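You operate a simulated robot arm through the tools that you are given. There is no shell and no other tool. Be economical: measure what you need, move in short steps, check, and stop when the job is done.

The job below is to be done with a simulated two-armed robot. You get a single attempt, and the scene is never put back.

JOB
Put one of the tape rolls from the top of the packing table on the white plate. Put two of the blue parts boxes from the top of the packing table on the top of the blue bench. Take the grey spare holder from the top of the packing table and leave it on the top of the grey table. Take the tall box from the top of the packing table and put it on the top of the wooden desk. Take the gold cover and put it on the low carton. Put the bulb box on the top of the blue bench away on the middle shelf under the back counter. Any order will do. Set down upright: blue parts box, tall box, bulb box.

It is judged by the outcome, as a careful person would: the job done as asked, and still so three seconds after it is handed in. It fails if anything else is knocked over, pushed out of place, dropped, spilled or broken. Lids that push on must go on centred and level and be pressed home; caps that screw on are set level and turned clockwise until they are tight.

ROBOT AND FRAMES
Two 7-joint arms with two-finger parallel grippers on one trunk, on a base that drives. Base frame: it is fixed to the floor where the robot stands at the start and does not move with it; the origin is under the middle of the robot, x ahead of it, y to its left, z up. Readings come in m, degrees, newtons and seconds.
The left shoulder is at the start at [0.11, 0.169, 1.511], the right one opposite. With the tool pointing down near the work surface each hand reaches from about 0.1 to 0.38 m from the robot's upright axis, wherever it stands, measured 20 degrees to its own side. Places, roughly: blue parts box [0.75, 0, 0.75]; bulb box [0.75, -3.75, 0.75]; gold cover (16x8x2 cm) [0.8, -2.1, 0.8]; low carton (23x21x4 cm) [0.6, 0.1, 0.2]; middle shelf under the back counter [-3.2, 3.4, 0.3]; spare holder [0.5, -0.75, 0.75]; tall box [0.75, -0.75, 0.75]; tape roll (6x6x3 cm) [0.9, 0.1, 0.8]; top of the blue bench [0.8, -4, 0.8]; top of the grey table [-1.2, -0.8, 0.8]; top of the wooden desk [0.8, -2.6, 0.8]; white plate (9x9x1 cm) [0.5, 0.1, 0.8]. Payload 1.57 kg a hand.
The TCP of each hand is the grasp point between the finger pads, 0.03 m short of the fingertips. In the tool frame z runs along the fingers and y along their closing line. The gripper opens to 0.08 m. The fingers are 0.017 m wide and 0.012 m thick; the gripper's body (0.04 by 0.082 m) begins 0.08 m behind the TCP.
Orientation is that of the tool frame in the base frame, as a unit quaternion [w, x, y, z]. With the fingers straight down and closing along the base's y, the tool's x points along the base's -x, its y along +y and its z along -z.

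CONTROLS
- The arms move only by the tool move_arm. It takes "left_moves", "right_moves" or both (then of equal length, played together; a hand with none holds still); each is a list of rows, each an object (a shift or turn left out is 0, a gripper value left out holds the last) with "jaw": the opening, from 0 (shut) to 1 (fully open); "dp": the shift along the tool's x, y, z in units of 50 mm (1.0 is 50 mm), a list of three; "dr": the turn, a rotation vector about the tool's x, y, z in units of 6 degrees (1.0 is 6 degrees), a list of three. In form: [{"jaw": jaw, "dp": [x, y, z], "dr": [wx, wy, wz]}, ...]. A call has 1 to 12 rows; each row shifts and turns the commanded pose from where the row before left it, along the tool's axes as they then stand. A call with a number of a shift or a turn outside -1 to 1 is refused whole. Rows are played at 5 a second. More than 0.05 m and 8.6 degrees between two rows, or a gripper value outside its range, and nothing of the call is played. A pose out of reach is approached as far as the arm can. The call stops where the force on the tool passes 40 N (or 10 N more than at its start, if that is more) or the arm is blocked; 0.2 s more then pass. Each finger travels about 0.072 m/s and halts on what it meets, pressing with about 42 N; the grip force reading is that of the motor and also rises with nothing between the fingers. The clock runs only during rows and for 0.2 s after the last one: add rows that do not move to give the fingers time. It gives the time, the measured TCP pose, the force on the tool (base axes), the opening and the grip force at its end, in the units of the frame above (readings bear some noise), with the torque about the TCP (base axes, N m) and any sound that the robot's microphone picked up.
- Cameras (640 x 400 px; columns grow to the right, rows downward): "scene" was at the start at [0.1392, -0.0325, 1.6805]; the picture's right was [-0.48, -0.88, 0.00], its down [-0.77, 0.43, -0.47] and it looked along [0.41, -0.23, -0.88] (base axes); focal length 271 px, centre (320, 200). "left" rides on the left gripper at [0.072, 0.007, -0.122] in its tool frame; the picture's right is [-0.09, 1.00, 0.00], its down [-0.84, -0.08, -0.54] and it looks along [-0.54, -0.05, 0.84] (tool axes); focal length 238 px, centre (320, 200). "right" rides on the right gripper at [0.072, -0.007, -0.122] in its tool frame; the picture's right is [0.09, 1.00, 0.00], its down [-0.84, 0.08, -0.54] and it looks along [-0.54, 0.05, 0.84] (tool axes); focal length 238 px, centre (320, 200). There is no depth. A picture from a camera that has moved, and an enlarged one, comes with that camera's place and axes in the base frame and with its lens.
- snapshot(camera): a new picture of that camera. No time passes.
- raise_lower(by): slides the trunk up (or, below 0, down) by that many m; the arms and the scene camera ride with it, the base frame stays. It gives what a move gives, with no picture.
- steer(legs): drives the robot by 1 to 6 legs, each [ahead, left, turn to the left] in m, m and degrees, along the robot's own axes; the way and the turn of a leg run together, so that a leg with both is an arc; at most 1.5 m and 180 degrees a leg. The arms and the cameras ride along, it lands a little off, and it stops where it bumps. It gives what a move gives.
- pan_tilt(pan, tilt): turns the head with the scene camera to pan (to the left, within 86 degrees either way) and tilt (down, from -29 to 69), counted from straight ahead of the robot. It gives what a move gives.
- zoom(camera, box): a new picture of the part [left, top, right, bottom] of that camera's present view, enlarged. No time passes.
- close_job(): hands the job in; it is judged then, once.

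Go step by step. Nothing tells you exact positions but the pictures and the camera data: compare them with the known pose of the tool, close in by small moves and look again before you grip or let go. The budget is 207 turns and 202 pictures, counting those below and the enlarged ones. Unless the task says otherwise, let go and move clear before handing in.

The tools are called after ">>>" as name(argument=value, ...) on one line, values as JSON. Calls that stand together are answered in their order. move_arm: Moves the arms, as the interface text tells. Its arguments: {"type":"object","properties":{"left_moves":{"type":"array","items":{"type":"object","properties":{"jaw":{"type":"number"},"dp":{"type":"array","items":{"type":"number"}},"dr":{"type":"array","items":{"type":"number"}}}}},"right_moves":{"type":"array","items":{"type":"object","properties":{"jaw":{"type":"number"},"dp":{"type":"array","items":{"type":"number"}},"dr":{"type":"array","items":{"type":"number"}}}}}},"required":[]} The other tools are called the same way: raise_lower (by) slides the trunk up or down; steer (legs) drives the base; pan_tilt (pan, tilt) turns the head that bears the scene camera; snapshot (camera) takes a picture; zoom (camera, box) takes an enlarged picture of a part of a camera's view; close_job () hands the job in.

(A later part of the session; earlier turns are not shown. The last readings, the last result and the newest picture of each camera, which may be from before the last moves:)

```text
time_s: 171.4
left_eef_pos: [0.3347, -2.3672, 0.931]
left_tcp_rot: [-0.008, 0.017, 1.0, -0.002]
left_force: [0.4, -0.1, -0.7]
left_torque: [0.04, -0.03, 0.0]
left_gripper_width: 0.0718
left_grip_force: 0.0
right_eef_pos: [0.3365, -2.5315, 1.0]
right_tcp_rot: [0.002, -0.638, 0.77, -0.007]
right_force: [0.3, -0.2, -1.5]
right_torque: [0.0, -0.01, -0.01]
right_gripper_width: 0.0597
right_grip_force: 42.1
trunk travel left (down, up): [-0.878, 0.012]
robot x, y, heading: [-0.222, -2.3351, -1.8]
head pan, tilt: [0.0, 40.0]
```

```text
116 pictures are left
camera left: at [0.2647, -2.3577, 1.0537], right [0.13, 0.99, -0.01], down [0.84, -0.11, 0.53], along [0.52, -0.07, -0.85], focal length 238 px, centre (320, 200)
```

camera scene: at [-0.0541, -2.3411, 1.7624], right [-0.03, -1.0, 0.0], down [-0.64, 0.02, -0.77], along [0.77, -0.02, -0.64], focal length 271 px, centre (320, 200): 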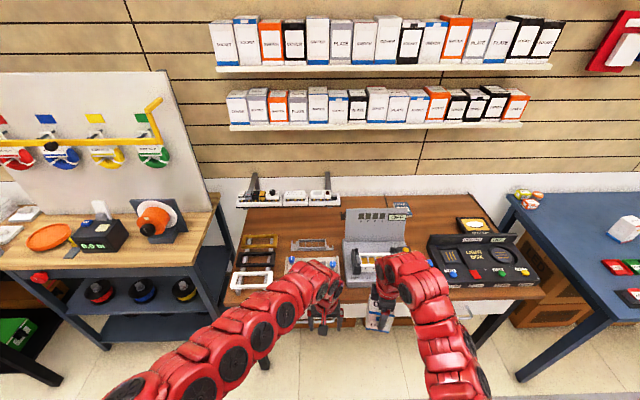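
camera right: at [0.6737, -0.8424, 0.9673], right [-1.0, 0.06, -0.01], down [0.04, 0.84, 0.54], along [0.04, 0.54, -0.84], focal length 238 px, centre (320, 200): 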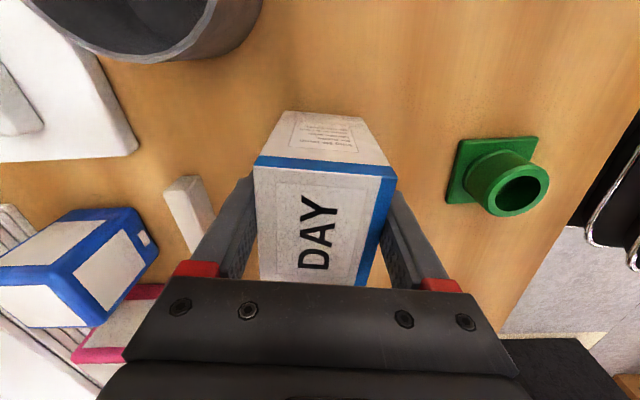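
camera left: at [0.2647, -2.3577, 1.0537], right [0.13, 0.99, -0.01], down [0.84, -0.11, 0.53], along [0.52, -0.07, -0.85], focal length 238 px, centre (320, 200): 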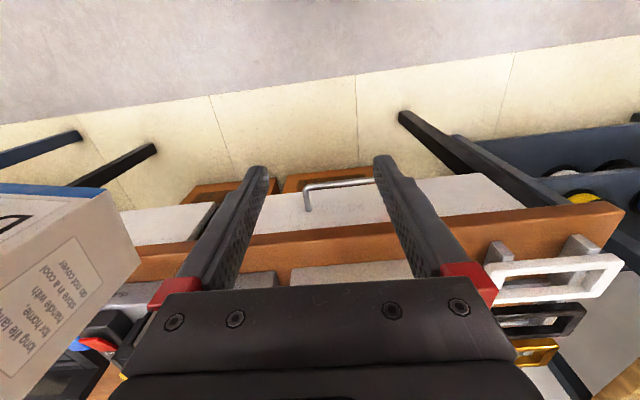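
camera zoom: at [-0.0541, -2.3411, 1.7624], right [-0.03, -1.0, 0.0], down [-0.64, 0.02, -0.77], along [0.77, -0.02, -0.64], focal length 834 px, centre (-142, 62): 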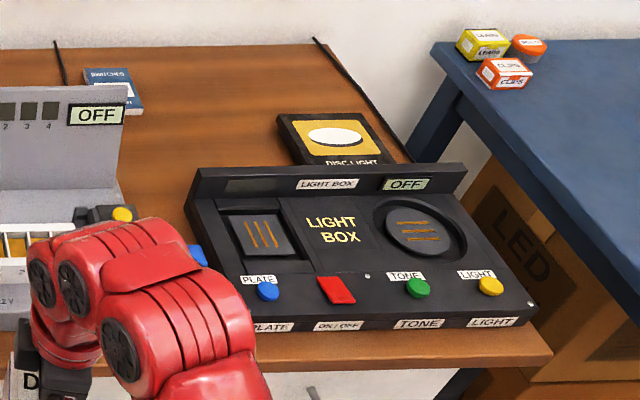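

The gold frame is the rear one at ≈(0.81,-2.08); a free area for the tall box is around (0.90,-2.31). Strafing left and driving in.

>>> steer(legs=[[0, 0.21, 1.8], [0.33, 0, 0]])

>>> snapshot(camera="scene")

>>> snapshot(camera="right")

>>> snapshot(camera="left")

```text
time_s: 174.8
left_eef_pos: [0.6642, -2.1367, 0.932]
left_tcp_rot: [-0.007, 0.001, 1.0, -0.002]
left_force: [0.2, 0.8, 0.6]
left_torque: [0.01, -0.02, 0.01]
left_gripper_width: 0.0718
left_grip_force: 0.0
right_eef_pos: [0.6716, -2.3008, 1.0006]
right_tcp_rot: [0.002, -0.65, 0.76, -0.006]
right_force: [0.1, -0.3, -1.8]
right_torque: [0.02, 0.01, -0.03]
right_gripper_width: 0.0594
right_grip_force: 41.9
trunk travel left (down, up): [-0.878, 0.012]
robot x, y, heading: [0.1099, -2.1212, 0.4]
head pan, tilt: [0.0, 40.0]
```

```text
115 pictures are left
camera scene: at [0.2748, -2.124, 1.7625], right [0.01, -1.0, 0.0], down [-0.64, 0.0, -0.77], along [0.77, 0.01, -0.64], focal length 271 px, centre (320, 200)
```

scene: 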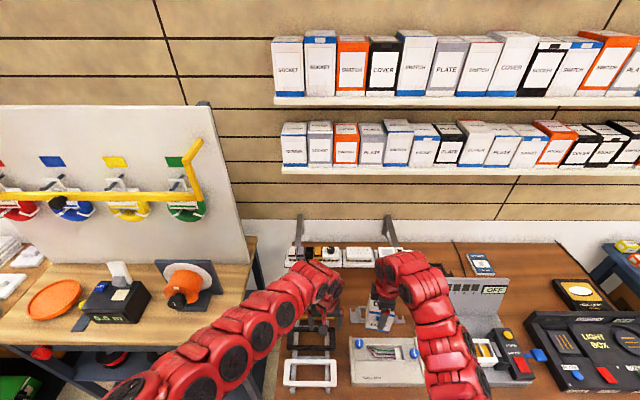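

```text
114 pictures are left
camera right: at [0.6661, -2.3709, 1.1231], right [-1.0, 0.06, -0.01], down [0.05, 0.84, 0.54], along [0.04, 0.54, -0.84], focal length 238 px, centre (320, 200)
```

right: 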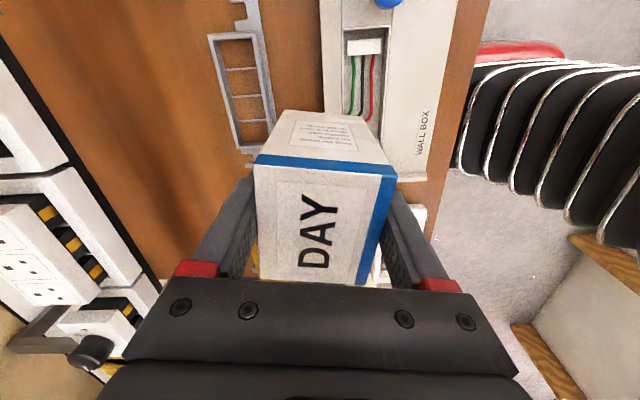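

```text
113 pictures are left
camera left: at [0.5945, -2.1296, 1.0541], right [0.09, 1.0, -0.01], down [0.84, -0.08, 0.53], along [0.53, -0.05, -0.85], focal length 238 px, centre (320, 200)
```

left: 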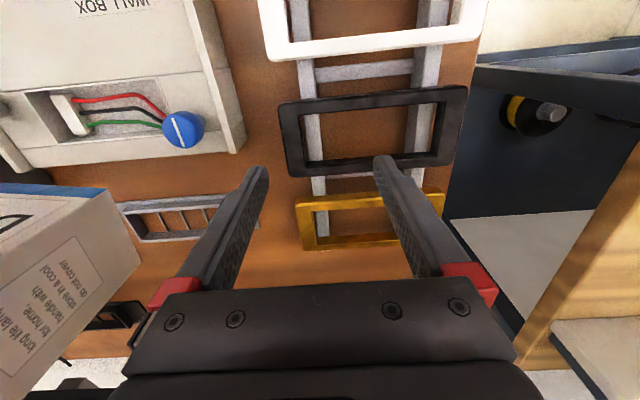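

The spot needs more reach, so I'll drive 17 cm closer with the trunk up, then lower the box.

>>> steer(legs=[[0.09, 0, 0]])

>>> steer(legs=[[0.08, 0, 0]])

>>> snapshot(camera="right")

>>> snapshot(camera="scene")

```text
time_s: 175.9
left_eef_pos: [0.7528, -2.1352, 0.9327]
left_tcp_rot: [-0.007, 0.001, 1.0, -0.002]
left_force: [0.4, -0.7, -0.5]
left_torque: [-0.02, 0.03, -0.03]
left_gripper_width: 0.0722
left_grip_force: 0.1
right_eef_pos: [0.7602, -2.2991, 0.9999]
right_tcp_rot: [0.003, -0.651, 0.759, -0.006]
right_force: [0.2, -0.3, -0.8]
right_torque: [0.02, 0.0, 0.01]
right_gripper_width: 0.0594
right_grip_force: 42.1
trunk travel left (down, up): [-0.878, 0.012]
robot x, y, heading: [0.1986, -2.1223, 0.1]
head pan, tilt: [0.0, 40.0]
```

```text
time_s: 176.9
left_eef_pos: [0.806, -2.1357, 0.9322]
left_tcp_rot: [-0.007, 0.002, 1.0, -0.003]
left_force: [-0.1, -0.4, 0.1]
left_torque: [0.0, 0.02, 0.04]
left_gripper_width: 0.0722
left_grip_force: 0.1
right_eef_pos: [0.8096, -2.3003, 1.0022]
right_tcp_rot: [-0.007, -0.652, 0.758, 0.0]
right_force: [-9.3, -2.1, 5.9]
right_torque: [-0.05, -0.14, -0.12]
right_gripper_width: 0.0596
right_grip_force: 42.0
trunk travel left (down, up): [-0.878, 0.012]
robot x, y, heading: [0.2492, -2.1246, 0.4]
head pan, tilt: [0.0, 40.0]
stopped in leg 1: the force on the tool passed its limit at 171 N (the readings are from after the stop); the commanded pose is now the measured one
```

```text
112 pictures are left
camera right: at [0.806, -2.37, 1.125], right [-1.0, 0.06, 0.01], down [0.05, 0.84, 0.53], along [0.02, 0.53, -0.85], focal length 238 px, centre (320, 200)
```

right: 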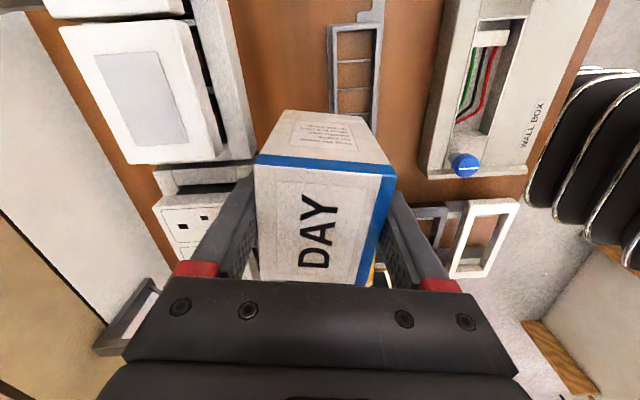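

```text
111 pictures are left
camera scene: at [0.4168, -2.1226, 1.7626], right [0.0, -1.0, 0.0], down [-0.64, 0.0, -0.77], along [0.77, 0.0, -0.64], focal length 271 px, centre (320, 200)
```

scene: 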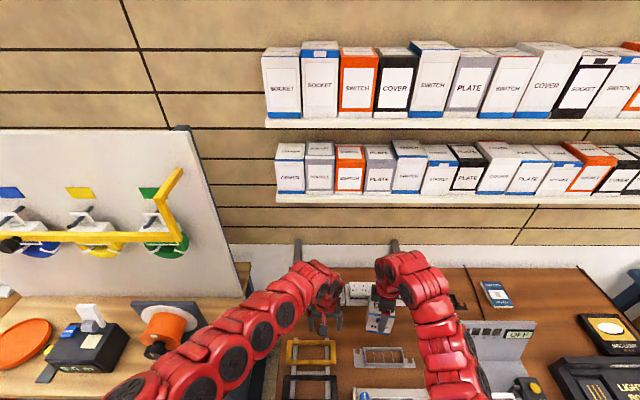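

The right hand touched the raised socket rail (front edge x≈0.86, z≈0.95). That spot is unusable; there's a clear area behind the light box at ≈(0.93,-2.90). I'll back out and check the rail is undisturbed.

>>> steer(legs=[[-0.28, 0, 0]])

>>> move_arm(left_moves=[{"dp": [0, 0.95, 0]}, {"dp": [0, 0.95, 0]}, {"dp": [0, 0.95, 0]}, {"dp": [0, 0.95, 0]}, {"dp": [0, 0.95, 0]}, {"dp": [0, 0, -0.9]}, {"dp": [0, 0, -0.9]}, {"dp": [0, 0, -0.9]}, {}])

>>> zoom(camera="scene", box=[200, 160, 520, 360])

```text
time_s: 178.8
left_eef_pos: [0.5312, -2.1357, 0.9315]
left_tcp_rot: [-0.009, -0.001, 1.0, -0.002]
left_force: [-0.6, 0.4, 0.3]
left_torque: [0.01, 0.04, -0.04]
left_gripper_width: 0.072
left_grip_force: 0.1
right_eef_pos: [0.534, -2.3002, 0.9991]
right_tcp_rot: [-0.007, -0.654, 0.756, 0.001]
right_force: [0.6, -0.1, -1.7]
right_torque: [0.02, 0.01, 0.02]
right_gripper_width: 0.0593
right_grip_force: 42.2
trunk travel left (down, up): [-0.878, 0.012]
robot x, y, heading: [-0.027, -2.1246, 0.4]
head pan, tilt: [0.0, 40.0]
```

```text
time_s: 180.8
left_eef_pos: [0.5871, -1.8924, 1.0107]
left_tcp_rot: [-0.009, -0.001, 1.0, -0.001]
left_force: [0.1, -0.2, 0.2]
left_torque: [0.0, 0.01, 0.01]
left_gripper_width: 0.0719
left_grip_force: 0.2
left hand out of reach, approached as far as the arm can: row 2, 3, 6, 7, 8
right_eef_pos: [0.5328, -2.299, 1.0016]
right_tcp_rot: [-0.007, -0.654, 0.756, 0.001]
right_force: [1.1, 0.6, -2.0]
right_torque: [0.01, -0.03, 0.02]
right_gripper_width: 0.0595
right_grip_force: 41.9
trunk travel left (down, up): [-0.878, 0.012]
robot x, y, heading: [-0.0272, -2.1249, 0.6]
head pan, tilt: [0.0, 40.0]
```

```text
2.00 times, centred on (360, 260) of scene
camera zoom: at [0.1416, -2.1251, 1.7623], right [0.01, -1.0, 0.0], down [-0.64, -0.01, -0.77], along [0.77, 0.01, -0.64], focal length 542 px, centre (240, 80)
```

zoom: 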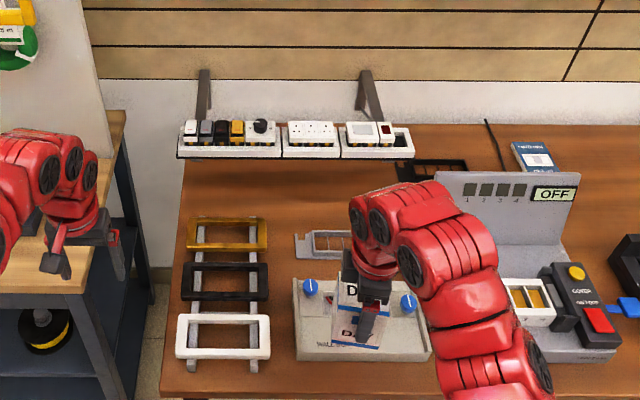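

The rail looks unchanged. I'll swing the left hand further out to the side, out of the way.

>>> move_arm(left_moves=[{"dp": [0.4, 0.85, 0]}, {"dp": [0.4, 0.85, 0]}, {"dp": [0.4, 0.85, 0]}, {"dp": [0.6, 0.75, 0]}, {"dp": [0.6, 0.75, 0]}, {"dp": [0.6, 0.75, 0]}, {"dp": [0.8, 0.3, 0]}, {"dp": [0, 0, -0.9]}, {"dp": [0, 0, -0.9]}, {"dp": [0, 0, -0.9]}, {}])

>>> snapshot(camera="scene")

```text
time_s: 183.2
left_eef_pos: [0.6048, -1.8605, 1.0975]
left_tcp_rot: [-0.01, -0.02, 1.0, 0.013]
left_force: [-0.1, 0.0, -0.2]
left_torque: [0.02, -0.03, -0.02]
left_gripper_width: 0.0724
left_grip_force: 0.1
left hand out of reach, approached as far as the arm can: row 1, 2, 3, 4, 5, 6, 7, 8, 9, 10
right_eef_pos: [0.5329, -2.2995, 1.0012]
right_tcp_rot: [-0.006, -0.654, 0.757, 0.001]
right_force: [-0.4, 0.4, -0.8]
right_torque: [-0.01, -0.01, 0.03]
right_gripper_width: 0.0595
right_grip_force: 41.5
trunk travel left (down, up): [-0.878, 0.012]
robot x, y, heading: [-0.0267, -2.1233, 0.5]
head pan, tilt: [0.0, 40.0]
```

```text
109 pictures are left
camera scene: at [0.1414, -2.1247, 1.7624], right [0.01, -1.0, 0.0], down [-0.64, -0.01, -0.77], along [0.77, 0.01, -0.64], focal length 271 px, centre (320, 200)
```

scene: 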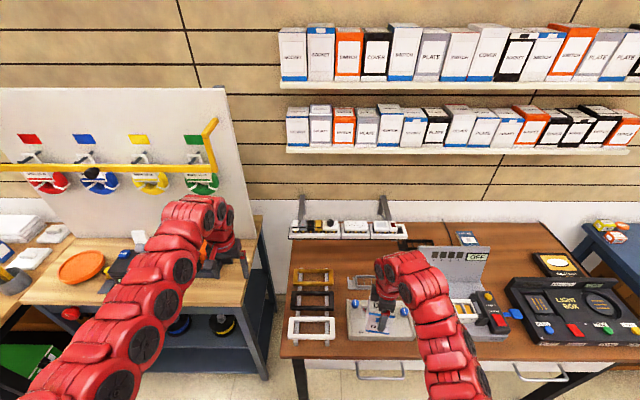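

I'll back off, lower the trunk, and tuck the left hand low and close in front of the desk edge instead, so the right arm can reach deep.

>>> steer(legs=[[-0.3, -0.6, 0]])

>>> raise_lower(by=-0.15)

>>> move_arm(left_moves=[{"dp": [0, 0, 0.95]}, {"dp": [0, 0, 0.95]}, {"dp": [0, 0, 0.95]}, {"dp": [0.5, -0.3, 0.7]}, {"dp": [0.9, -0.3, 0.2]}, {"dp": [0.9, -0.3, 0.2]}, {"dp": [0.9, -0.3, 0.2]}, {"dp": [0.9, 0, 0.2]}, {"dp": [0.9, 0, 0]}, {"dp": [0.9, 0, 0]}, {}], right_moves=[{"dp": [0, 0, -0.9]}, {"dp": [0, 0, -0.9]}, {}, {}, {}, {}, {}, {}, {}, {}, {}])

```text
time_s: 187.0
left_eef_pos: [0.3056, -2.466, 1.098]
left_tcp_rot: [-0.01, -0.019, 1.0, 0.013]
left_force: [0.2, 0.4, -0.5]
left_torque: [-0.02, 0.0, 0.0]
left_gripper_width: 0.0721
left_grip_force: 0.0
right_eef_pos: [0.235, -2.9058, 1.0019]
right_tcp_rot: [-0.007, -0.652, 0.758, 0.001]
right_force: [0.1, 0.3, -1.1]
right_torque: [-0.03, -0.02, 0.0]
right_gripper_width: 0.0595
right_grip_force: 41.7
trunk travel left (down, up): [-0.878, 0.012]
robot x, y, heading: [-0.3263, -2.7291, 0.3]
head pan, tilt: [0.0, 40.0]
```

```text
time_s: 188.7
left_eef_pos: [0.3068, -2.4671, 0.9486]
left_tcp_rot: [-0.009, -0.019, 1.0, 0.013]
left_force: [-1.4, -0.6, 0.0]
left_torque: [0.0, -0.03, -0.03]
left_gripper_width: 0.0721
left_grip_force: 0.0
right_eef_pos: [0.234, -2.9043, 0.8511]
right_tcp_rot: [-0.007, -0.652, 0.758, 0.001]
right_force: [0.8, 0.2, -1.7]
right_torque: [-0.03, -0.02, 0.0]
right_gripper_width: 0.0594
right_grip_force: 42.2
trunk travel left (down, up): [-0.728, 0.162]
robot x, y, heading: [-0.3266, -2.7299, 0.3]
head pan, tilt: [0.0, 40.0]
```

```text
time_s: 191.1
left_eef_pos: [0.0776, -2.5305, 0.6455]
left_tcp_rot: [-0.011, -0.018, 1.0, 0.014]
left_force: [-0.1, -0.3, 1.1]
left_torque: [-0.02, 0.02, 0.02]
left_gripper_width: 0.0722
left_grip_force: 0.1
left hand out of reach, approached as far as the arm can: row 6, 7, 8, 9, 10
right_eef_pos: [0.2371, -2.9048, 0.913]
right_tcp_rot: [-0.005, -0.653, 0.758, 0.0]
right_force: [-0.3, -0.8, -1.1]
right_torque: [-0.01, 0.0, -0.01]
right_gripper_width: 0.0597
right_grip_force: 42.3
right hand out of reach, approached as far as the arm can: row 2
trunk travel left (down, up): [-0.728, 0.162]
robot x, y, heading: [-0.3266, -2.7315, 0.4]
head pan, tilt: [0.0, 40.0]
```

>>> move_arm(left_moves=[{"dp": [0.3, 0, 0.9]}, {"dp": [0.3, 0, 0.9]}, {"dp": [0.6, 0, 0.7]}, {"dp": [0.9, 0, 0.3]}, {"dp": [0.9, 0, 0.2]}, {"dp": [0.9, 0, 0]}, {}], right_moves=[{"dp": [-0.14, -0.9, 0]}, {"dp": [-0.14, -0.9, 0]}, {"dp": [0, 0, -0.8]}, {"dp": [0, 0, -0.8]}, {}, {}, {}])

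>>> snapshot(camera="scene")

```text
time_s: 192.7
left_eef_pos: [-0.1174, -2.5312, 0.5001]
left_tcp_rot: [-0.008, -0.018, 1.0, 0.012]
left_force: [0.2, 0.7, -0.5]
left_torque: [0.02, -0.04, -0.04]
left_gripper_width: 0.0721
left_grip_force: 0.0
left hand out of reach, approached as far as the arm can: row 6
right_eef_pos: [0.3276, -2.904, 0.9937]
right_tcp_rot: [-0.007, -0.653, 0.758, 0.001]
right_force: [-0.4, 0.0, -1.3]
right_torque: [0.02, -0.01, 0.0]
right_gripper_width: 0.0592
right_grip_force: 41.9
trunk travel left (down, up): [-0.728, 0.162]
robot x, y, heading: [-0.3264, -2.7298, 0.5]
head pan, tilt: [0.0, 40.0]
```

```text
108 pictures are left
camera scene: at [-0.156, -2.7299, 1.6123], right [0.01, -1.0, 0.0], down [-0.64, 0.0, -0.77], along [0.77, 0.0, -0.64], focal length 271 px, centre (320, 200)
```

scene: 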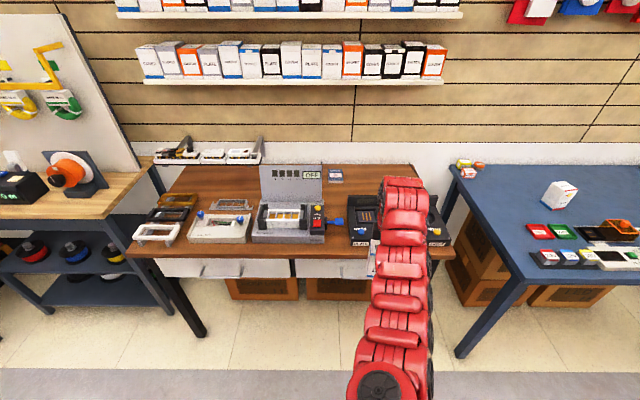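

>>> zoom(camera="scene", box=[250, 150, 450, 275])

```text
3.20 times, centred on (350, 212) of scene
camera zoom: at [-0.156, -2.7299, 1.6123], right [0.01, -1.0, 0.0], down [-0.64, 0.0, -0.77], along [0.77, 0.0, -0.64], focal length 868 px, centre (224, 160)
```

zoom: 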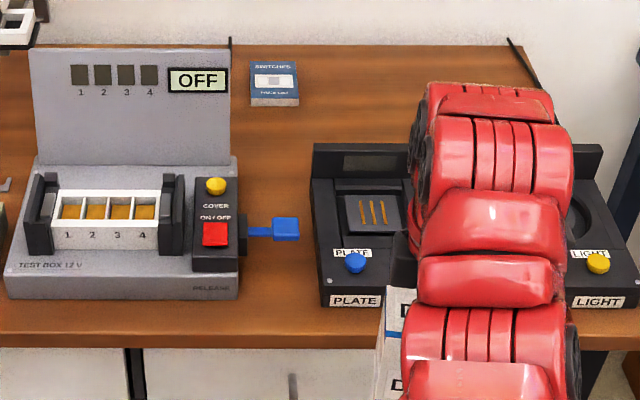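

There's a usable gap between the test box and the light box, at about (0.88,-2.81). Lowering the trunk further to gain forward reach, tucking the left hand.

>>> raise_lower(by=-0.1)

>>> move_arm(left_moves=[{"dp": [0.8, 0, 0]}, {"dp": [0.8, 0, 0]}, {"dp": [0.8, 0, 0]}, {}], right_moves=[{"dp": [0, 0, -0.8]}, {"dp": [0, 0, -0.8]}, {"dp": [0, 0, -0.4]}, {}])

>>> steer(legs=[[0, 0.09, 0]])

```text
time_s: 194.0
left_eef_pos: [-0.1181, -2.5316, 0.3984]
left_tcp_rot: [-0.009, -0.019, 1.0, 0.012]
left_force: [0.5, -0.1, -0.4]
left_torque: [0.04, 0.0, -0.03]
left_gripper_width: 0.0721
left_grip_force: 0.2
right_eef_pos: [0.3278, -2.9046, 0.8938]
right_tcp_rot: [-0.007, -0.653, 0.758, 0.0]
right_force: [-0.5, -0.5, -0.6]
right_torque: [-0.03, -0.01, 0.03]
right_gripper_width: 0.0594
right_grip_force: 42.1
trunk travel left (down, up): [-0.628, 0.262]
robot x, y, heading: [-0.3201, -2.7265, 0.0]
head pan, tilt: [0.0, 40.0]
```

```text
time_s: 195.0
left_eef_pos: [-0.238, -2.5334, 0.3885]
left_tcp_rot: [-0.01, -0.019, 1.0, 0.012]
left_force: [5.1, 2.5, -1.4]
left_torque: [0.02, 0.06, 0.17]
left_gripper_width: 0.0694
left_grip_force: 0.0
left hand out of reach, approached as far as the arm can: row 1, 2
right_eef_pos: [0.3279, -2.9034, 0.9935]
right_tcp_rot: [-0.006, -0.652, 0.758, 0.001]
right_force: [-0.3, -0.7, -1.3]
right_torque: [-0.01, 0.0, -0.01]
right_gripper_width: 0.0594
right_grip_force: 41.8
trunk travel left (down, up): [-0.628, 0.262]
robot x, y, heading: [-0.3254, -2.7296, 0.4]
head pan, tilt: [0.0, 40.0]
```

```text
time_s: 196.1
left_eef_pos: [-0.2366, -2.445, 0.3867]
left_tcp_rot: [-0.009, -0.017, 1.0, 0.012]
left_force: [5.4, 2.4, 2.7]
left_torque: [-0.15, 0.05, 0.27]
left_gripper_width: 0.0702
left_grip_force: 0.1
right_eef_pos: [0.3285, -2.8128, 0.9928]
right_tcp_rot: [-0.006, -0.653, 0.757, -0.001]
right_force: [0.1, -0.1, -1.2]
right_torque: [-0.01, 0.0, 0.01]
right_gripper_width: 0.0597
right_grip_force: 42.4
trunk travel left (down, up): [-0.628, 0.262]
robot x, y, heading: [-0.3216, -2.6372, 0.1]
head pan, tilt: [0.0, 40.0]
```

>>> move_arm(left_moves=[{"dp": [-0.25, 0, 0]}, {}])

>>> steer(legs=[[0.5, 0, 0]])

>>> snapshot(camera="right")

>>> snapshot(camera="scene")

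```text
time_s: 196.7
left_eef_pos: [-0.2243, -2.4439, 0.3872]
left_tcp_rot: [-0.009, -0.018, 1.0, 0.012]
left_force: [0.1, 0.2, -0.4]
left_torque: [-0.01, -0.02, 0.01]
left_gripper_width: 0.0719
left_grip_force: 0.0
right_eef_pos: [0.3274, -2.8121, 0.9926]
right_tcp_rot: [-0.006, -0.653, 0.758, 0.001]
right_force: [-0.2, -0.6, -2.0]
right_torque: [0.0, -0.01, 0.03]
right_gripper_width: 0.0594
right_grip_force: 41.7
trunk travel left (down, up): [-0.628, 0.262]
robot x, y, heading: [-0.3211, -2.6411, 0.3]
head pan, tilt: [0.0, 40.0]
```

```text
time_s: 199.7
left_eef_pos: [0.2714, -2.4425, 0.3866]
left_tcp_rot: [-0.009, -0.018, 1.0, 0.011]
left_force: [-0.5, -0.5, 0.6]
left_torque: [0.0, 0.03, 0.02]
left_gripper_width: 0.0721
left_grip_force: 0.0
right_eef_pos: [0.822, -2.8119, 0.9934]
right_tcp_rot: [-0.007, -0.652, 0.758, 0.001]
right_force: [0.3, 0.4, -1.0]
right_torque: [-0.02, 0.0, 0.0]
right_gripper_width: 0.0593
right_grip_force: 42.0
trunk travel left (down, up): [-0.628, 0.262]
robot x, y, heading: [0.1679, -2.6363, 0.2]
head pan, tilt: [0.0, 40.0]
```

```text
106 pictures are left
camera right: at [0.8187, -2.8828, 1.1156], right [-1.0, 0.06, 0.01], down [0.05, 0.84, 0.54], along [0.02, 0.53, -0.84], focal length 238 px, centre (320, 200)
```

right: 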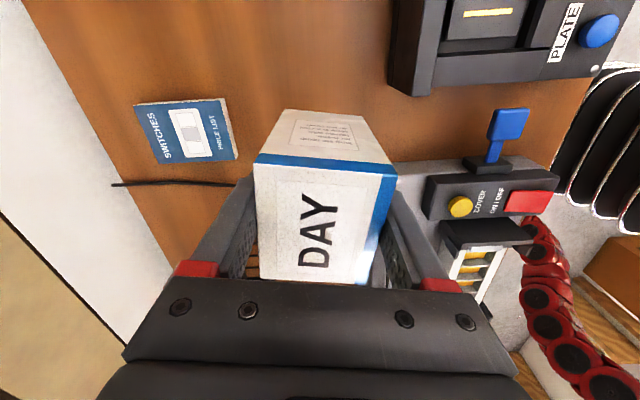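

```text
105 pictures are left
camera scene: at [0.3373, -2.6378, 1.5123], right [0.0, -1.0, 0.0], down [-0.64, 0.0, -0.77], along [0.77, 0.0, -0.64], focal length 271 px, centre (320, 200)
```

scene: 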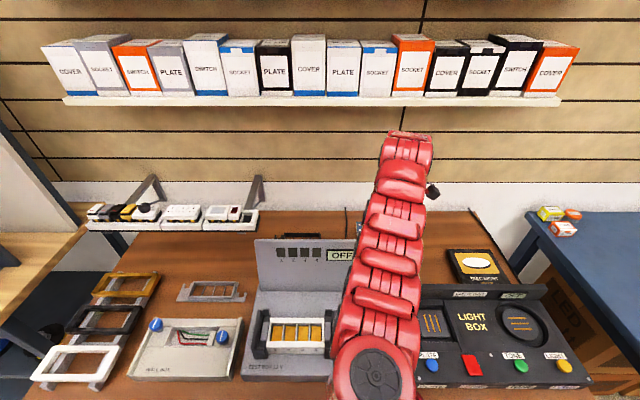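

The light box's back is at x≈0.74, so the space right under the box here (0.82,-2.81) is free. Lowering.

>>> move_arm(right_moves=[{"dp": [0, 0, 0.9]}, {"dp": [0, 0, 0.9]}, {"dp": [0, 0, 0.8]}, {}])

>>> snapshot(camera="right")

```text
time_s: 200.7
left_eef_pos: [0.2688, -2.4426, 0.3877]
left_tcp_rot: [-0.008, -0.017, 1.0, 0.012]
left_force: [-0.6, 0.5, -0.2]
left_torque: [-0.02, -0.02, 0.02]
left_gripper_width: 0.0718
left_grip_force: 0.0
right_eef_pos: [0.8189, -2.814, 0.8645]
right_tcp_rot: [-0.005, -0.652, 0.758, -0.001]
right_force: [-1.7, -1.6, 13.1]
right_torque: [0.39, -0.41, -0.02]
right_gripper_width: 0.0593
right_grip_force: 42.5
trunk travel left (down, up): [-0.628, 0.262]
robot x, y, heading: [0.1712, -2.6389, 0.3]
head pan, tilt: [0.0, 40.0]
```

```text
104 pictures are left
camera right: at [0.8158, -2.8846, 0.9876], right [-1.0, 0.06, 0.01], down [0.05, 0.84, 0.54], along [0.03, 0.53, -0.84], focal length 238 px, centre (320, 200)
```

right: 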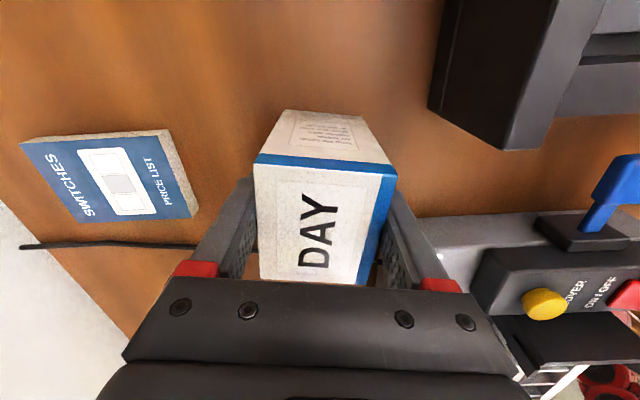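

Contact felt (desk ≈0.80). Releasing and rising straight up.

>>> move_arm(right_moves=[{"jaw": 1}, {"jaw": 1}, {}, {"dp": [0, 0, -0.8]}, {"dp": [0, 0, -0.9]}, {"dp": [0, 0, -0.9]}, {}])

>>> snapshot(camera="right")

```text
time_s: 202.3
left_eef_pos: [0.2724, -2.4415, 0.3865]
left_tcp_rot: [-0.009, -0.017, 1.0, 0.012]
left_force: [-0.2, 0.5, -0.5]
left_torque: [0.04, 0.02, -0.01]
left_gripper_width: 0.072
left_grip_force: 0.1
right_eef_pos: [0.8219, -2.814, 0.9937]
right_tcp_rot: [-0.007, -0.653, 0.758, 0.002]
right_force: [0.9, 0.1, 0.6]
right_torque: [-0.01, -0.01, 0.01]
right_gripper_width: 0.0802
right_grip_force: 0.0
trunk travel left (down, up): [-0.628, 0.262]
robot x, y, heading: [0.1722, -2.634, 0.1]
head pan, tilt: [0.0, 40.0]
```

```text
103 pictures are left
camera right: at [0.8195, -2.8842, 1.1156], right [-1.0, 0.06, 0.01], down [0.05, 0.84, 0.54], along [0.02, 0.53, -0.84], focal length 238 px, centre (320, 200)
```

right: 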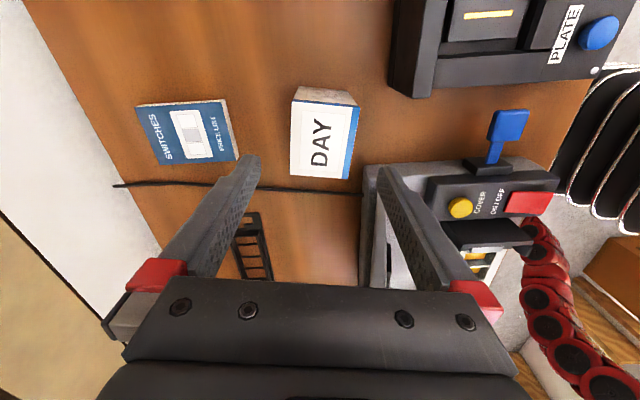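

The tall box stands on the desk. Backing out, then preparing the right hand (closing along y, leaned 45°) to pinch the gold frame's right end bar.

>>> steer(legs=[[-0.55, 0, 0], [0, 0.62, 0]])

>>> move_arm(right_moves=[{"dr": [0, 0, 1]}, {"dr": [0, 0, 1]}, {"dr": [0, 0, 1]}, {"dr": [0, 0, 1]}, {"dr": [0, 0, 1]}, {"dr": [0, 0, 1]}, {"dr": [0, 0, 1]}, {"dr": [0, 0, 1]}, {"dr": [0, 0, 1]}, {"dr": [0, 0, 1]}, {"dr": [0, 0, 1]}, {}])

>>> move_arm(right_moves=[{"dr": [0, 0, 1]}, {"dr": [0, 0, 1]}, {"dr": [0, 0, 0.6]}, {}])

```text
time_s: 208.5
left_eef_pos: [-0.2848, -1.818, 0.3874]
left_tcp_rot: [-0.009, -0.019, 1.0, 0.012]
left_force: [-0.3, 0.4, 0.7]
left_torque: [0.01, -0.01, 0.01]
left_gripper_width: 0.0719
left_grip_force: 0.1
right_eef_pos: [0.2676, -2.1878, 0.9928]
right_tcp_rot: [-0.006, -0.653, 0.758, 0.001]
right_force: [-1.1, 0.3, 0.1]
right_torque: [-0.01, 0.01, -0.02]
right_gripper_width: 0.0798
right_grip_force: 0.1
trunk travel left (down, up): [-0.628, 0.262]
robot x, y, heading: [-0.3896, -2.0088, 0.2]
head pan, tilt: [0.0, 40.0]
```

```text
time_s: 211.1
left_eef_pos: [-0.2846, -1.8174, 0.3872]
left_tcp_rot: [-0.009, -0.019, 1.0, 0.012]
left_force: [-0.4, -0.2, -0.2]
left_torque: [-0.01, -0.03, -0.02]
left_gripper_width: 0.072
left_grip_force: 0.1
right_eef_pos: [0.2678, -2.1889, 0.9933]
right_tcp_rot: [-0.006, -0.135, 0.991, -0.004]
right_force: [0.2, 0.1, 0.0]
right_torque: [-0.01, 0.0, 0.0]
right_gripper_width: 0.0803
right_grip_force: 0.1
trunk travel left (down, up): [-0.628, 0.262]
robot x, y, heading: [-0.3855, -2.0156, 0.1]
head pan, tilt: [0.0, 40.0]
```

```text
time_s: 212.1
left_eef_pos: [-0.2845, -1.8182, 0.3883]
left_tcp_rot: [-0.009, -0.019, 1.0, 0.012]
left_force: [0.1, -0.1, 0.0]
left_torque: [0.01, -0.01, -0.02]
left_gripper_width: 0.072
left_grip_force: 0.0
right_eef_pos: [0.2685, -2.1875, 0.9934]
right_tcp_rot: [-0.005, 0.001, 1.0, -0.003]
right_force: [-0.5, 0.5, 0.0]
right_torque: [0.04, 0.02, -0.01]
right_gripper_width: 0.0799
right_grip_force: 0.1
trunk travel left (down, up): [-0.628, 0.262]
robot x, y, heading: [-0.3837, -2.0108, 0.4]
head pan, tilt: [0.0, 40.0]
```

>>> move_arm(right_moves=[{"dp": [-0.8, 0, 0], "dr": [0, -1, 0]}, {"dp": [-0.8, 0, 0], "dr": [0, -1, 0]}, {"dp": [-0.8, 0, 0], "dr": [0, -1, 0]}, {"dp": [-0.8, 0, 0], "dr": [0, -1, 0]}, {"dp": [-0.8, 0, 0], "dr": [0, -1, 0]}, {"dp": [-0.8, 0, 0], "dr": [0, -1, 0]}, {"dp": [-0.8, 0, 0], "dr": [0, -1, 0]}, {"dp": [-0.4, 0, 0], "dr": [0, -0.5, 0]}, {}])

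>>> snapshot(camera="right")

>>> zoom(camera="scene", box=[220, 130, 460, 330])

```text
time_s: 214.1
left_eef_pos: [-0.2849, -1.8185, 0.3874]
left_tcp_rot: [-0.009, -0.018, 1.0, 0.012]
left_force: [0.4, 0.0, 0.7]
left_torque: [-0.02, -0.03, 0.02]
left_gripper_width: 0.072
left_grip_force: 0.1
right_eef_pos: [0.5172, -2.1845, 1.0871]
right_tcp_rot: [0.379, -0.001, 0.925, -0.004]
right_force: [-1.1, 0.8, -0.4]
right_torque: [0.0, -0.01, -0.01]
right_gripper_width: 0.0801
right_grip_force: 0.0
right hand out of reach, approached as far as the arm can: row 6, 7
trunk travel left (down, up): [-0.628, 0.262]
robot x, y, heading: [-0.3831, -2.0129, 0.3]
head pan, tilt: [0.0, 40.0]
```

```text
102 pictures are left
camera right: at [0.3793, -2.1913, 1.1219], right [-0.07, 1.0, -0.07], down [0.22, 0.09, 0.97], along [0.97, 0.05, -0.22], focal length 238 px, centre (320, 200)
```

right: 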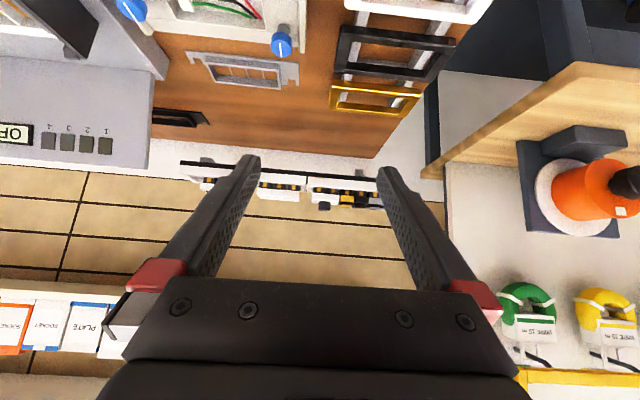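

```text
2.00 times, centred on (340, 230) of scene
camera zoom: at [-0.2182, -2.0125, 1.5124], right [0.01, -1.0, 0.0], down [-0.64, -0.01, -0.77], along [0.77, 0.0, -0.64], focal length 542 px, centre (280, 140)
```

zoom: 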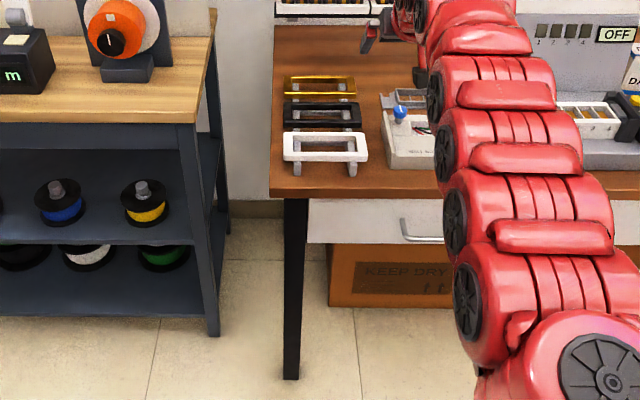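

Lean is 44.5°. Gold frame centre ≈(0.785,-2.087,0.83). Driving forward, then lowering to a pre-grasp pose at its right end.

>>> steer(legs=[[0.25, 0.025, 0]])

>>> move_arm(right_moves=[{"dp": [0.45, 0, 0.45]}, {"dp": [0.45, 0, 0.45]}, {"dp": [0.45, 0, 0.45]}, {"dp": [0.75, 0, 0.2]}, {"dp": [0.2, 0, 0]}, {}])

>>> snapshot(camera="right")

>>> zoom(camera="scene", box=[220, 130, 460, 330])

```text
time_s: 216.0
left_eef_pos: [-0.0368, -1.7913, 0.3871]
left_tcp_rot: [-0.009, -0.02, 1.0, 0.011]
left_force: [0.1, 0.4, 0.0]
left_torque: [-0.01, 0.01, 0.01]
left_gripper_width: 0.072
left_grip_force: 0.0
right_eef_pos: [0.766, -2.1591, 1.0838]
right_tcp_rot: [0.378, -0.002, 0.926, -0.003]
right_force: [0.4, 0.3, -0.2]
right_torque: [0.01, 0.0, 0.01]
right_gripper_width: 0.0799
right_grip_force: 0.2
trunk travel left (down, up): [-0.628, 0.262]
robot x, y, heading: [-0.1349, -1.9936, 0.5]
head pan, tilt: [0.0, 40.0]
```

```text
time_s: 217.4
left_eef_pos: [-0.0338, -1.7919, 0.3879]
left_tcp_rot: [-0.008, -0.019, 1.0, 0.012]
left_force: [0.0, 0.3, 1.4]
left_torque: [-0.02, 0.01, 0.01]
left_gripper_width: 0.0719
left_grip_force: 0.1
right_eef_pos: [0.7369, -2.1603, 0.9483]
right_tcp_rot: [0.379, -0.001, 0.925, -0.004]
right_force: [-0.1, -0.2, 0.1]
right_torque: [0.02, 0.01, 0.02]
right_gripper_width: 0.08
right_grip_force: 0.0
trunk travel left (down, up): [-0.628, 0.262]
robot x, y, heading: [-0.1372, -1.9798, 0.4]
head pan, tilt: [0.0, 40.0]
```

```text
100 pictures are left
camera right: at [0.6006, -2.1664, 0.986], right [-0.07, 1.0, -0.07], down [0.22, 0.08, 0.97], along [0.97, 0.05, -0.22], focal length 238 px, centre (320, 200)
```

right: 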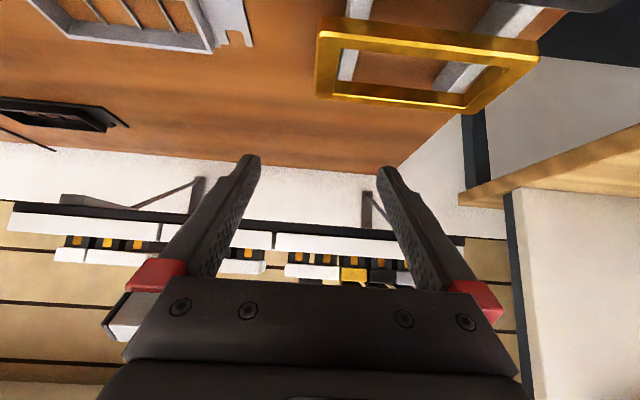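

```text
2.00 times, centred on (340, 230) of scene
camera zoom: at [0.0315, -1.9872, 1.5124], right [0.01, -1.0, 0.0], down [-0.64, 0.0, -0.77], along [0.77, 0.01, -0.64], focal length 542 px, centre (280, 140)
```

zoom: 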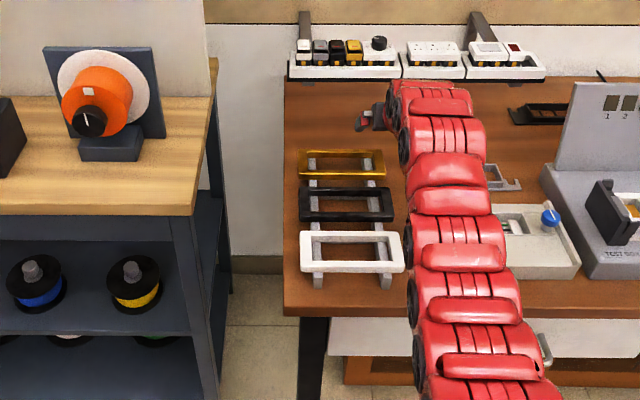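

Gold frame spans x 0.726–0.806, y −2.166 – −2.01. Lowering with the jaws partly closed to straddle its right end bar.

>>> move_arm(right_moves=[{"jaw": 0.6, "dp": [0.35, 0.02, 0.4]}, {"dp": [0.35, 0.02, 0.4]}, {"dp": [0.2, 0.03, 0.5]}, {}])

>>> snapshot(camera="right")

```text
time_s: 218.4
left_eef_pos: [-0.0368, -1.7916, 0.3882]
left_tcp_rot: [-0.009, -0.02, 1.0, 0.011]
left_force: [0.0, 0.4, 0.4]
left_torque: [0.0, -0.03, 0.01]
left_gripper_width: 0.0718
left_grip_force: 0.0
right_eef_pos: [0.7508, -2.157, 0.8721]
right_tcp_rot: [0.377, -0.001, 0.926, -0.004]
right_force: [-0.1, -0.4, 0.0]
right_torque: [0.03, -0.02, 0.02]
right_gripper_width: 0.0479
right_grip_force: 0.0
trunk travel left (down, up): [-0.628, 0.262]
robot x, y, heading: [-0.1361, -1.9865, 0.6]
head pan, tilt: [0.0, 40.0]
```

```text
98 pictures are left
camera right: at [0.6141, -2.1629, 0.9082], right [-0.07, 1.0, -0.07], down [0.22, 0.09, 0.97], along [0.97, 0.05, -0.22], focal length 238 px, centre (320, 200)
```

right: 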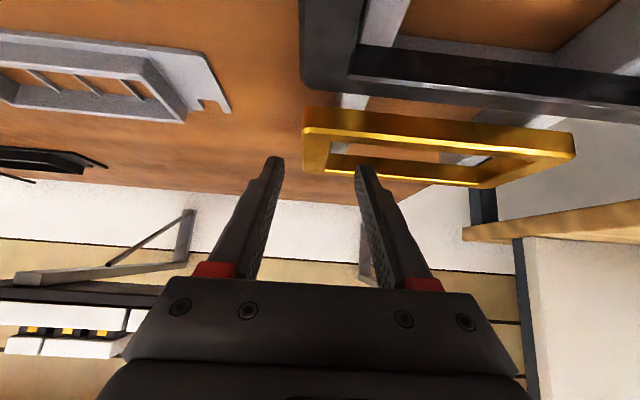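

>>> move_arm(right_moves=[{"dp": [0.09, 0, 0.28]}, {"dp": [0.09, 0, 0.27]}, {}])

>>> snapshot(camera="right")

```text
time_s: 219.2
left_eef_pos: [-0.0355, -1.7926, 0.3877]
left_tcp_rot: [-0.009, -0.02, 1.0, 0.013]
left_force: [-0.4, 0.8, -0.6]
left_torque: [-0.04, 0.02, 0.0]
left_gripper_width: 0.072
left_grip_force: 0.2
right_eef_pos: [0.751, -2.1562, 0.864]
right_tcp_rot: [0.377, -0.001, 0.926, -0.004]
right_force: [-1.5, 0.1, 0.0]
right_torque: [-0.05, 0.0, -0.02]
right_gripper_width: 0.048
right_grip_force: 0.0
right hand out of reach, approached as far as the arm can: row 1, 2
trunk travel left (down, up): [-0.628, 0.262]
robot x, y, heading: [-0.1372, -1.9886, 0.4]
head pan, tilt: [0.0, 40.0]
```

```text
97 pictures are left
camera right: at [0.6147, -2.1626, 0.9023], right [-0.07, 1.0, -0.07], down [0.22, 0.09, 0.97], along [0.97, 0.05, -0.22], focal length 238 px, centre (320, 200)
```

right: 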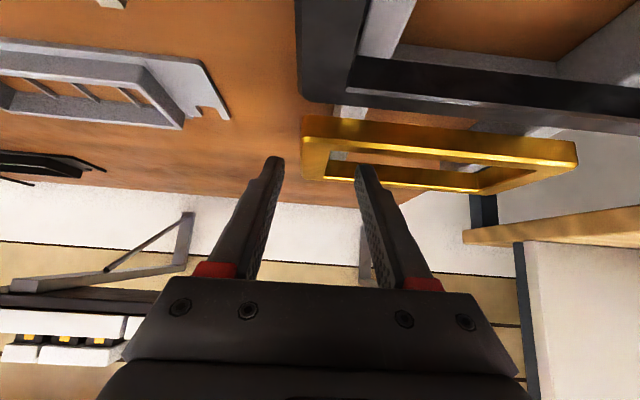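

>>> raise_lower(by=-0.018)

>>> snapshot(camera="right")

```text
time_s: 219.8
left_eef_pos: [-0.0369, -1.7917, 0.3692]
left_tcp_rot: [-0.009, -0.02, 1.0, 0.012]
left_force: [0.0, 0.4, -0.3]
left_torque: [0.01, -0.04, -0.01]
left_gripper_width: 0.0722
left_grip_force: 0.1
right_eef_pos: [0.7515, -2.1564, 0.8471]
right_tcp_rot: [0.378, -0.003, 0.926, -0.003]
right_force: [0.2, -0.7, -0.1]
right_torque: [-0.01, 0.04, 0.03]
right_gripper_width: 0.0481
right_grip_force: 0.2
trunk travel left (down, up): [-0.61, 0.28]
robot x, y, heading: [-0.1345, -1.9878, 0.5]
head pan, tilt: [0.0, 40.0]
```

```text
96 pictures are left
camera right: at [0.6144, -2.1627, 0.8846], right [-0.07, 1.0, -0.07], down [0.22, 0.09, 0.97], along [0.97, 0.05, -0.22], focal length 238 px, centre (320, 200)
```

right: 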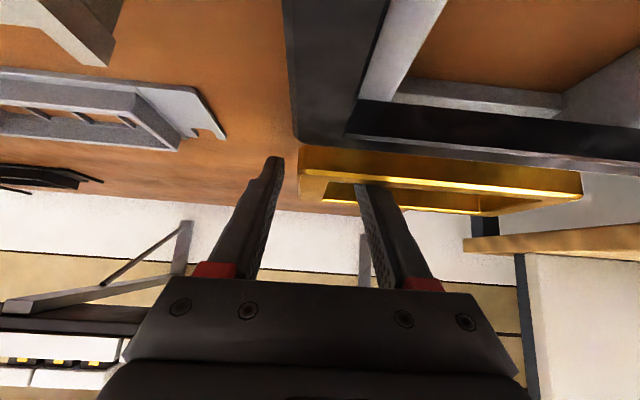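

>>> move_arm(right_moves=[{"jaw": 0.1}, {"jaw": 0}, {"jaw": 0}, {}])

>>> snapshot(camera="right")

```text
time_s: 220.8
left_eef_pos: [-0.0363, -1.7902, 0.3683]
left_tcp_rot: [-0.009, -0.021, 1.0, 0.01]
left_force: [0.9, 0.3, 0.3]
left_torque: [0.0, 0.04, -0.02]
left_gripper_width: 0.0722
left_grip_force: 0.1
right_eef_pos: [0.7512, -2.1451, 0.848]
right_tcp_rot: [0.377, -0.006, 0.926, -0.002]
right_force: [-4.7, 39.1, -1.6]
right_torque: [0.74, 0.09, 0.29]
right_gripper_width: 0.0177
right_grip_force: 32.6
trunk travel left (down, up): [-0.61, 0.28]
robot x, y, heading: [-0.1347, -1.9866, 0.7]
head pan, tilt: [0.0, 40.0]
```

```text
95 pictures are left
camera right: at [0.6146, -2.1527, 0.8847], right [-0.08, 0.99, -0.07], down [0.22, 0.09, 0.97], along [0.97, 0.06, -0.22], focal length 238 px, centre (320, 200)
```

right: 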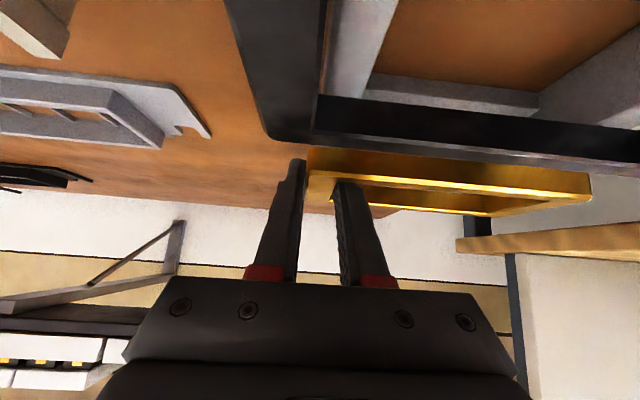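

Gripped the end bar, with a sideways pull of ~1 cm; I'll relieve it and lift gently.

>>> move_arm(right_moves=[{"dp": [0, 0.22, 0]}, {}])

>>> move_arm(right_moves=[{"dp": [-0.2, 0, -0.2]}, {"dp": [-0.3, 0, -0.3]}, {}])

>>> snapshot(camera="right")

>>> zoom(camera="scene", box=[220, 130, 460, 330])

```text
time_s: 221.4
left_eef_pos: [-0.0353, -1.7921, 0.3692]
left_tcp_rot: [-0.009, -0.019, 1.0, 0.012]
left_force: [0.5, 0.1, 0.3]
left_torque: [0.0, -0.01, 0.0]
left_gripper_width: 0.0721
left_grip_force: 0.0
right_eef_pos: [0.7519, -2.1444, 0.848]
right_tcp_rot: [0.377, -0.002, 0.926, -0.004]
right_force: [-2.7, 23.9, -1.6]
right_torque: [0.53, 0.12, 0.39]
right_gripper_width: 0.0172
right_grip_force: 32.2
trunk travel left (down, up): [-0.61, 0.28]
robot x, y, heading: [-0.137, -1.9905, 0.4]
head pan, tilt: [0.0, 40.0]
```

```text
time_s: 222.2
left_eef_pos: [-0.0363, -1.7915, 0.3701]
left_tcp_rot: [-0.008, -0.019, 1.0, 0.012]
left_force: [0.1, 0.5, -0.3]
left_torque: [0.0, 0.0, -0.04]
left_gripper_width: 0.0722
left_grip_force: 0.1
right_eef_pos: [0.7518, -2.1471, 0.8827]
right_tcp_rot: [0.377, -0.001, 0.926, -0.004]
right_force: [0.4, 0.1, -1.5]
right_torque: [-0.04, 0.03, -0.02]
right_gripper_width: 0.017
right_grip_force: 32.1
trunk travel left (down, up): [-0.61, 0.28]
robot x, y, heading: [-0.1379, -1.9861, 0.3]
head pan, tilt: [0.0, 40.0]
```

```text
94 pictures are left
camera right: at [0.6155, -2.1526, 0.9198], right [-0.06, 1.0, -0.07], down [0.22, 0.09, 0.97], along [0.97, 0.05, -0.22], focal length 238 px, centre (320, 200)
```

right: 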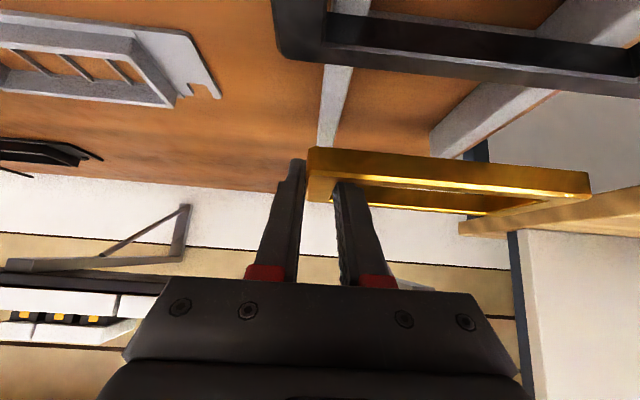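

```text
2.00 times, centred on (340, 230) of scene
camera zoom: at [0.0319, -1.9867, 1.4944], right [0.01, -1.0, 0.0], down [-0.64, -0.01, -0.77], along [0.77, 0.01, -0.64], focal length 542 px, centre (280, 140)
```

zoom: 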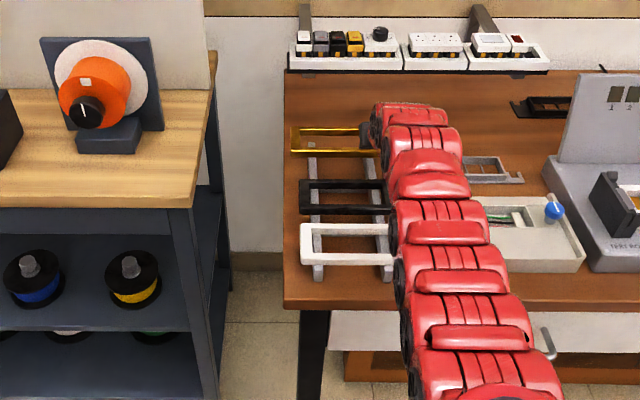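

The gold frame is held level. Raising a little more, backing off and driving to the packing table's front by the low carton.

>>> raise_lower(by=0.07)

>>> steer(legs=[[-0.36, 0, 0], [0, 1.1, 0], [0, 1.1, 0]])

>>> snapshot(camera="right")

```text
time_s: 223.3
left_eef_pos: [-0.0362, -1.7916, 0.4396]
left_tcp_rot: [-0.008, -0.02, 1.0, 0.012]
left_force: [0.1, -0.2, -0.4]
left_torque: [-0.01, 0.01, -0.01]
left_gripper_width: 0.072
left_grip_force: 0.2
right_eef_pos: [0.7514, -2.145, 0.9517]
right_tcp_rot: [0.377, -0.002, 0.926, -0.003]
right_force: [-0.2, 0.3, -0.1]
right_torque: [-0.05, 0.04, 0.0]
right_gripper_width: 0.0172
right_grip_force: 32.3
trunk travel left (down, up): [-0.68, 0.21]
robot x, y, heading: [-0.1391, -1.9824, 0.3]
head pan, tilt: [0.0, 40.0]
```

```text
time_s: 225.5
left_eef_pos: [-0.362, -1.7911, 0.4393]
left_tcp_rot: [-0.01, -0.021, 1.0, 0.012]
left_force: [-0.9, 0.0, 1.0]
left_torque: [0.0, 0.0, -0.01]
left_gripper_width: 0.0722
left_grip_force: 0.1
right_eef_pos: [0.4265, -2.1439, 0.9539]
right_tcp_rot: [0.378, -0.004, 0.926, -0.003]
right_force: [0.0, -0.3, -0.1]
right_torque: [-0.05, 0.02, -0.02]
right_gripper_width: 0.0173
right_grip_force: 31.7
trunk travel left (down, up): [-0.68, 0.21]
robot x, y, heading: [-0.462, -1.9902, 0.7]
head pan, tilt: [0.0, 40.0]
stopped in leg 1: the robot was blocked; the commanded pose is now the measured one
```

```text
92 pictures are left
camera right: at [0.2895, -2.1501, 0.9902], right [-0.07, 0.99, -0.07], down [0.22, 0.09, 0.97], along [0.97, 0.05, -0.22], focal length 238 px, centre (320, 200)
```

right: 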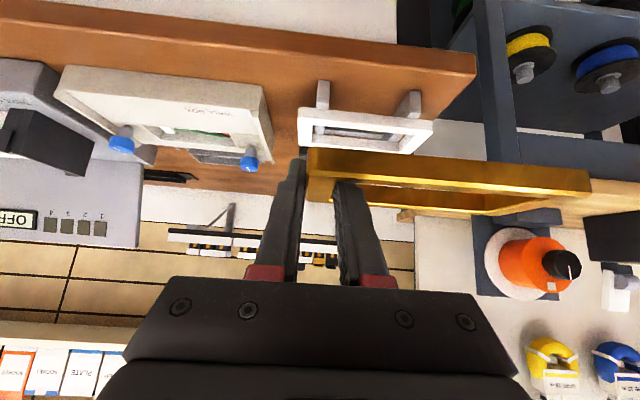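

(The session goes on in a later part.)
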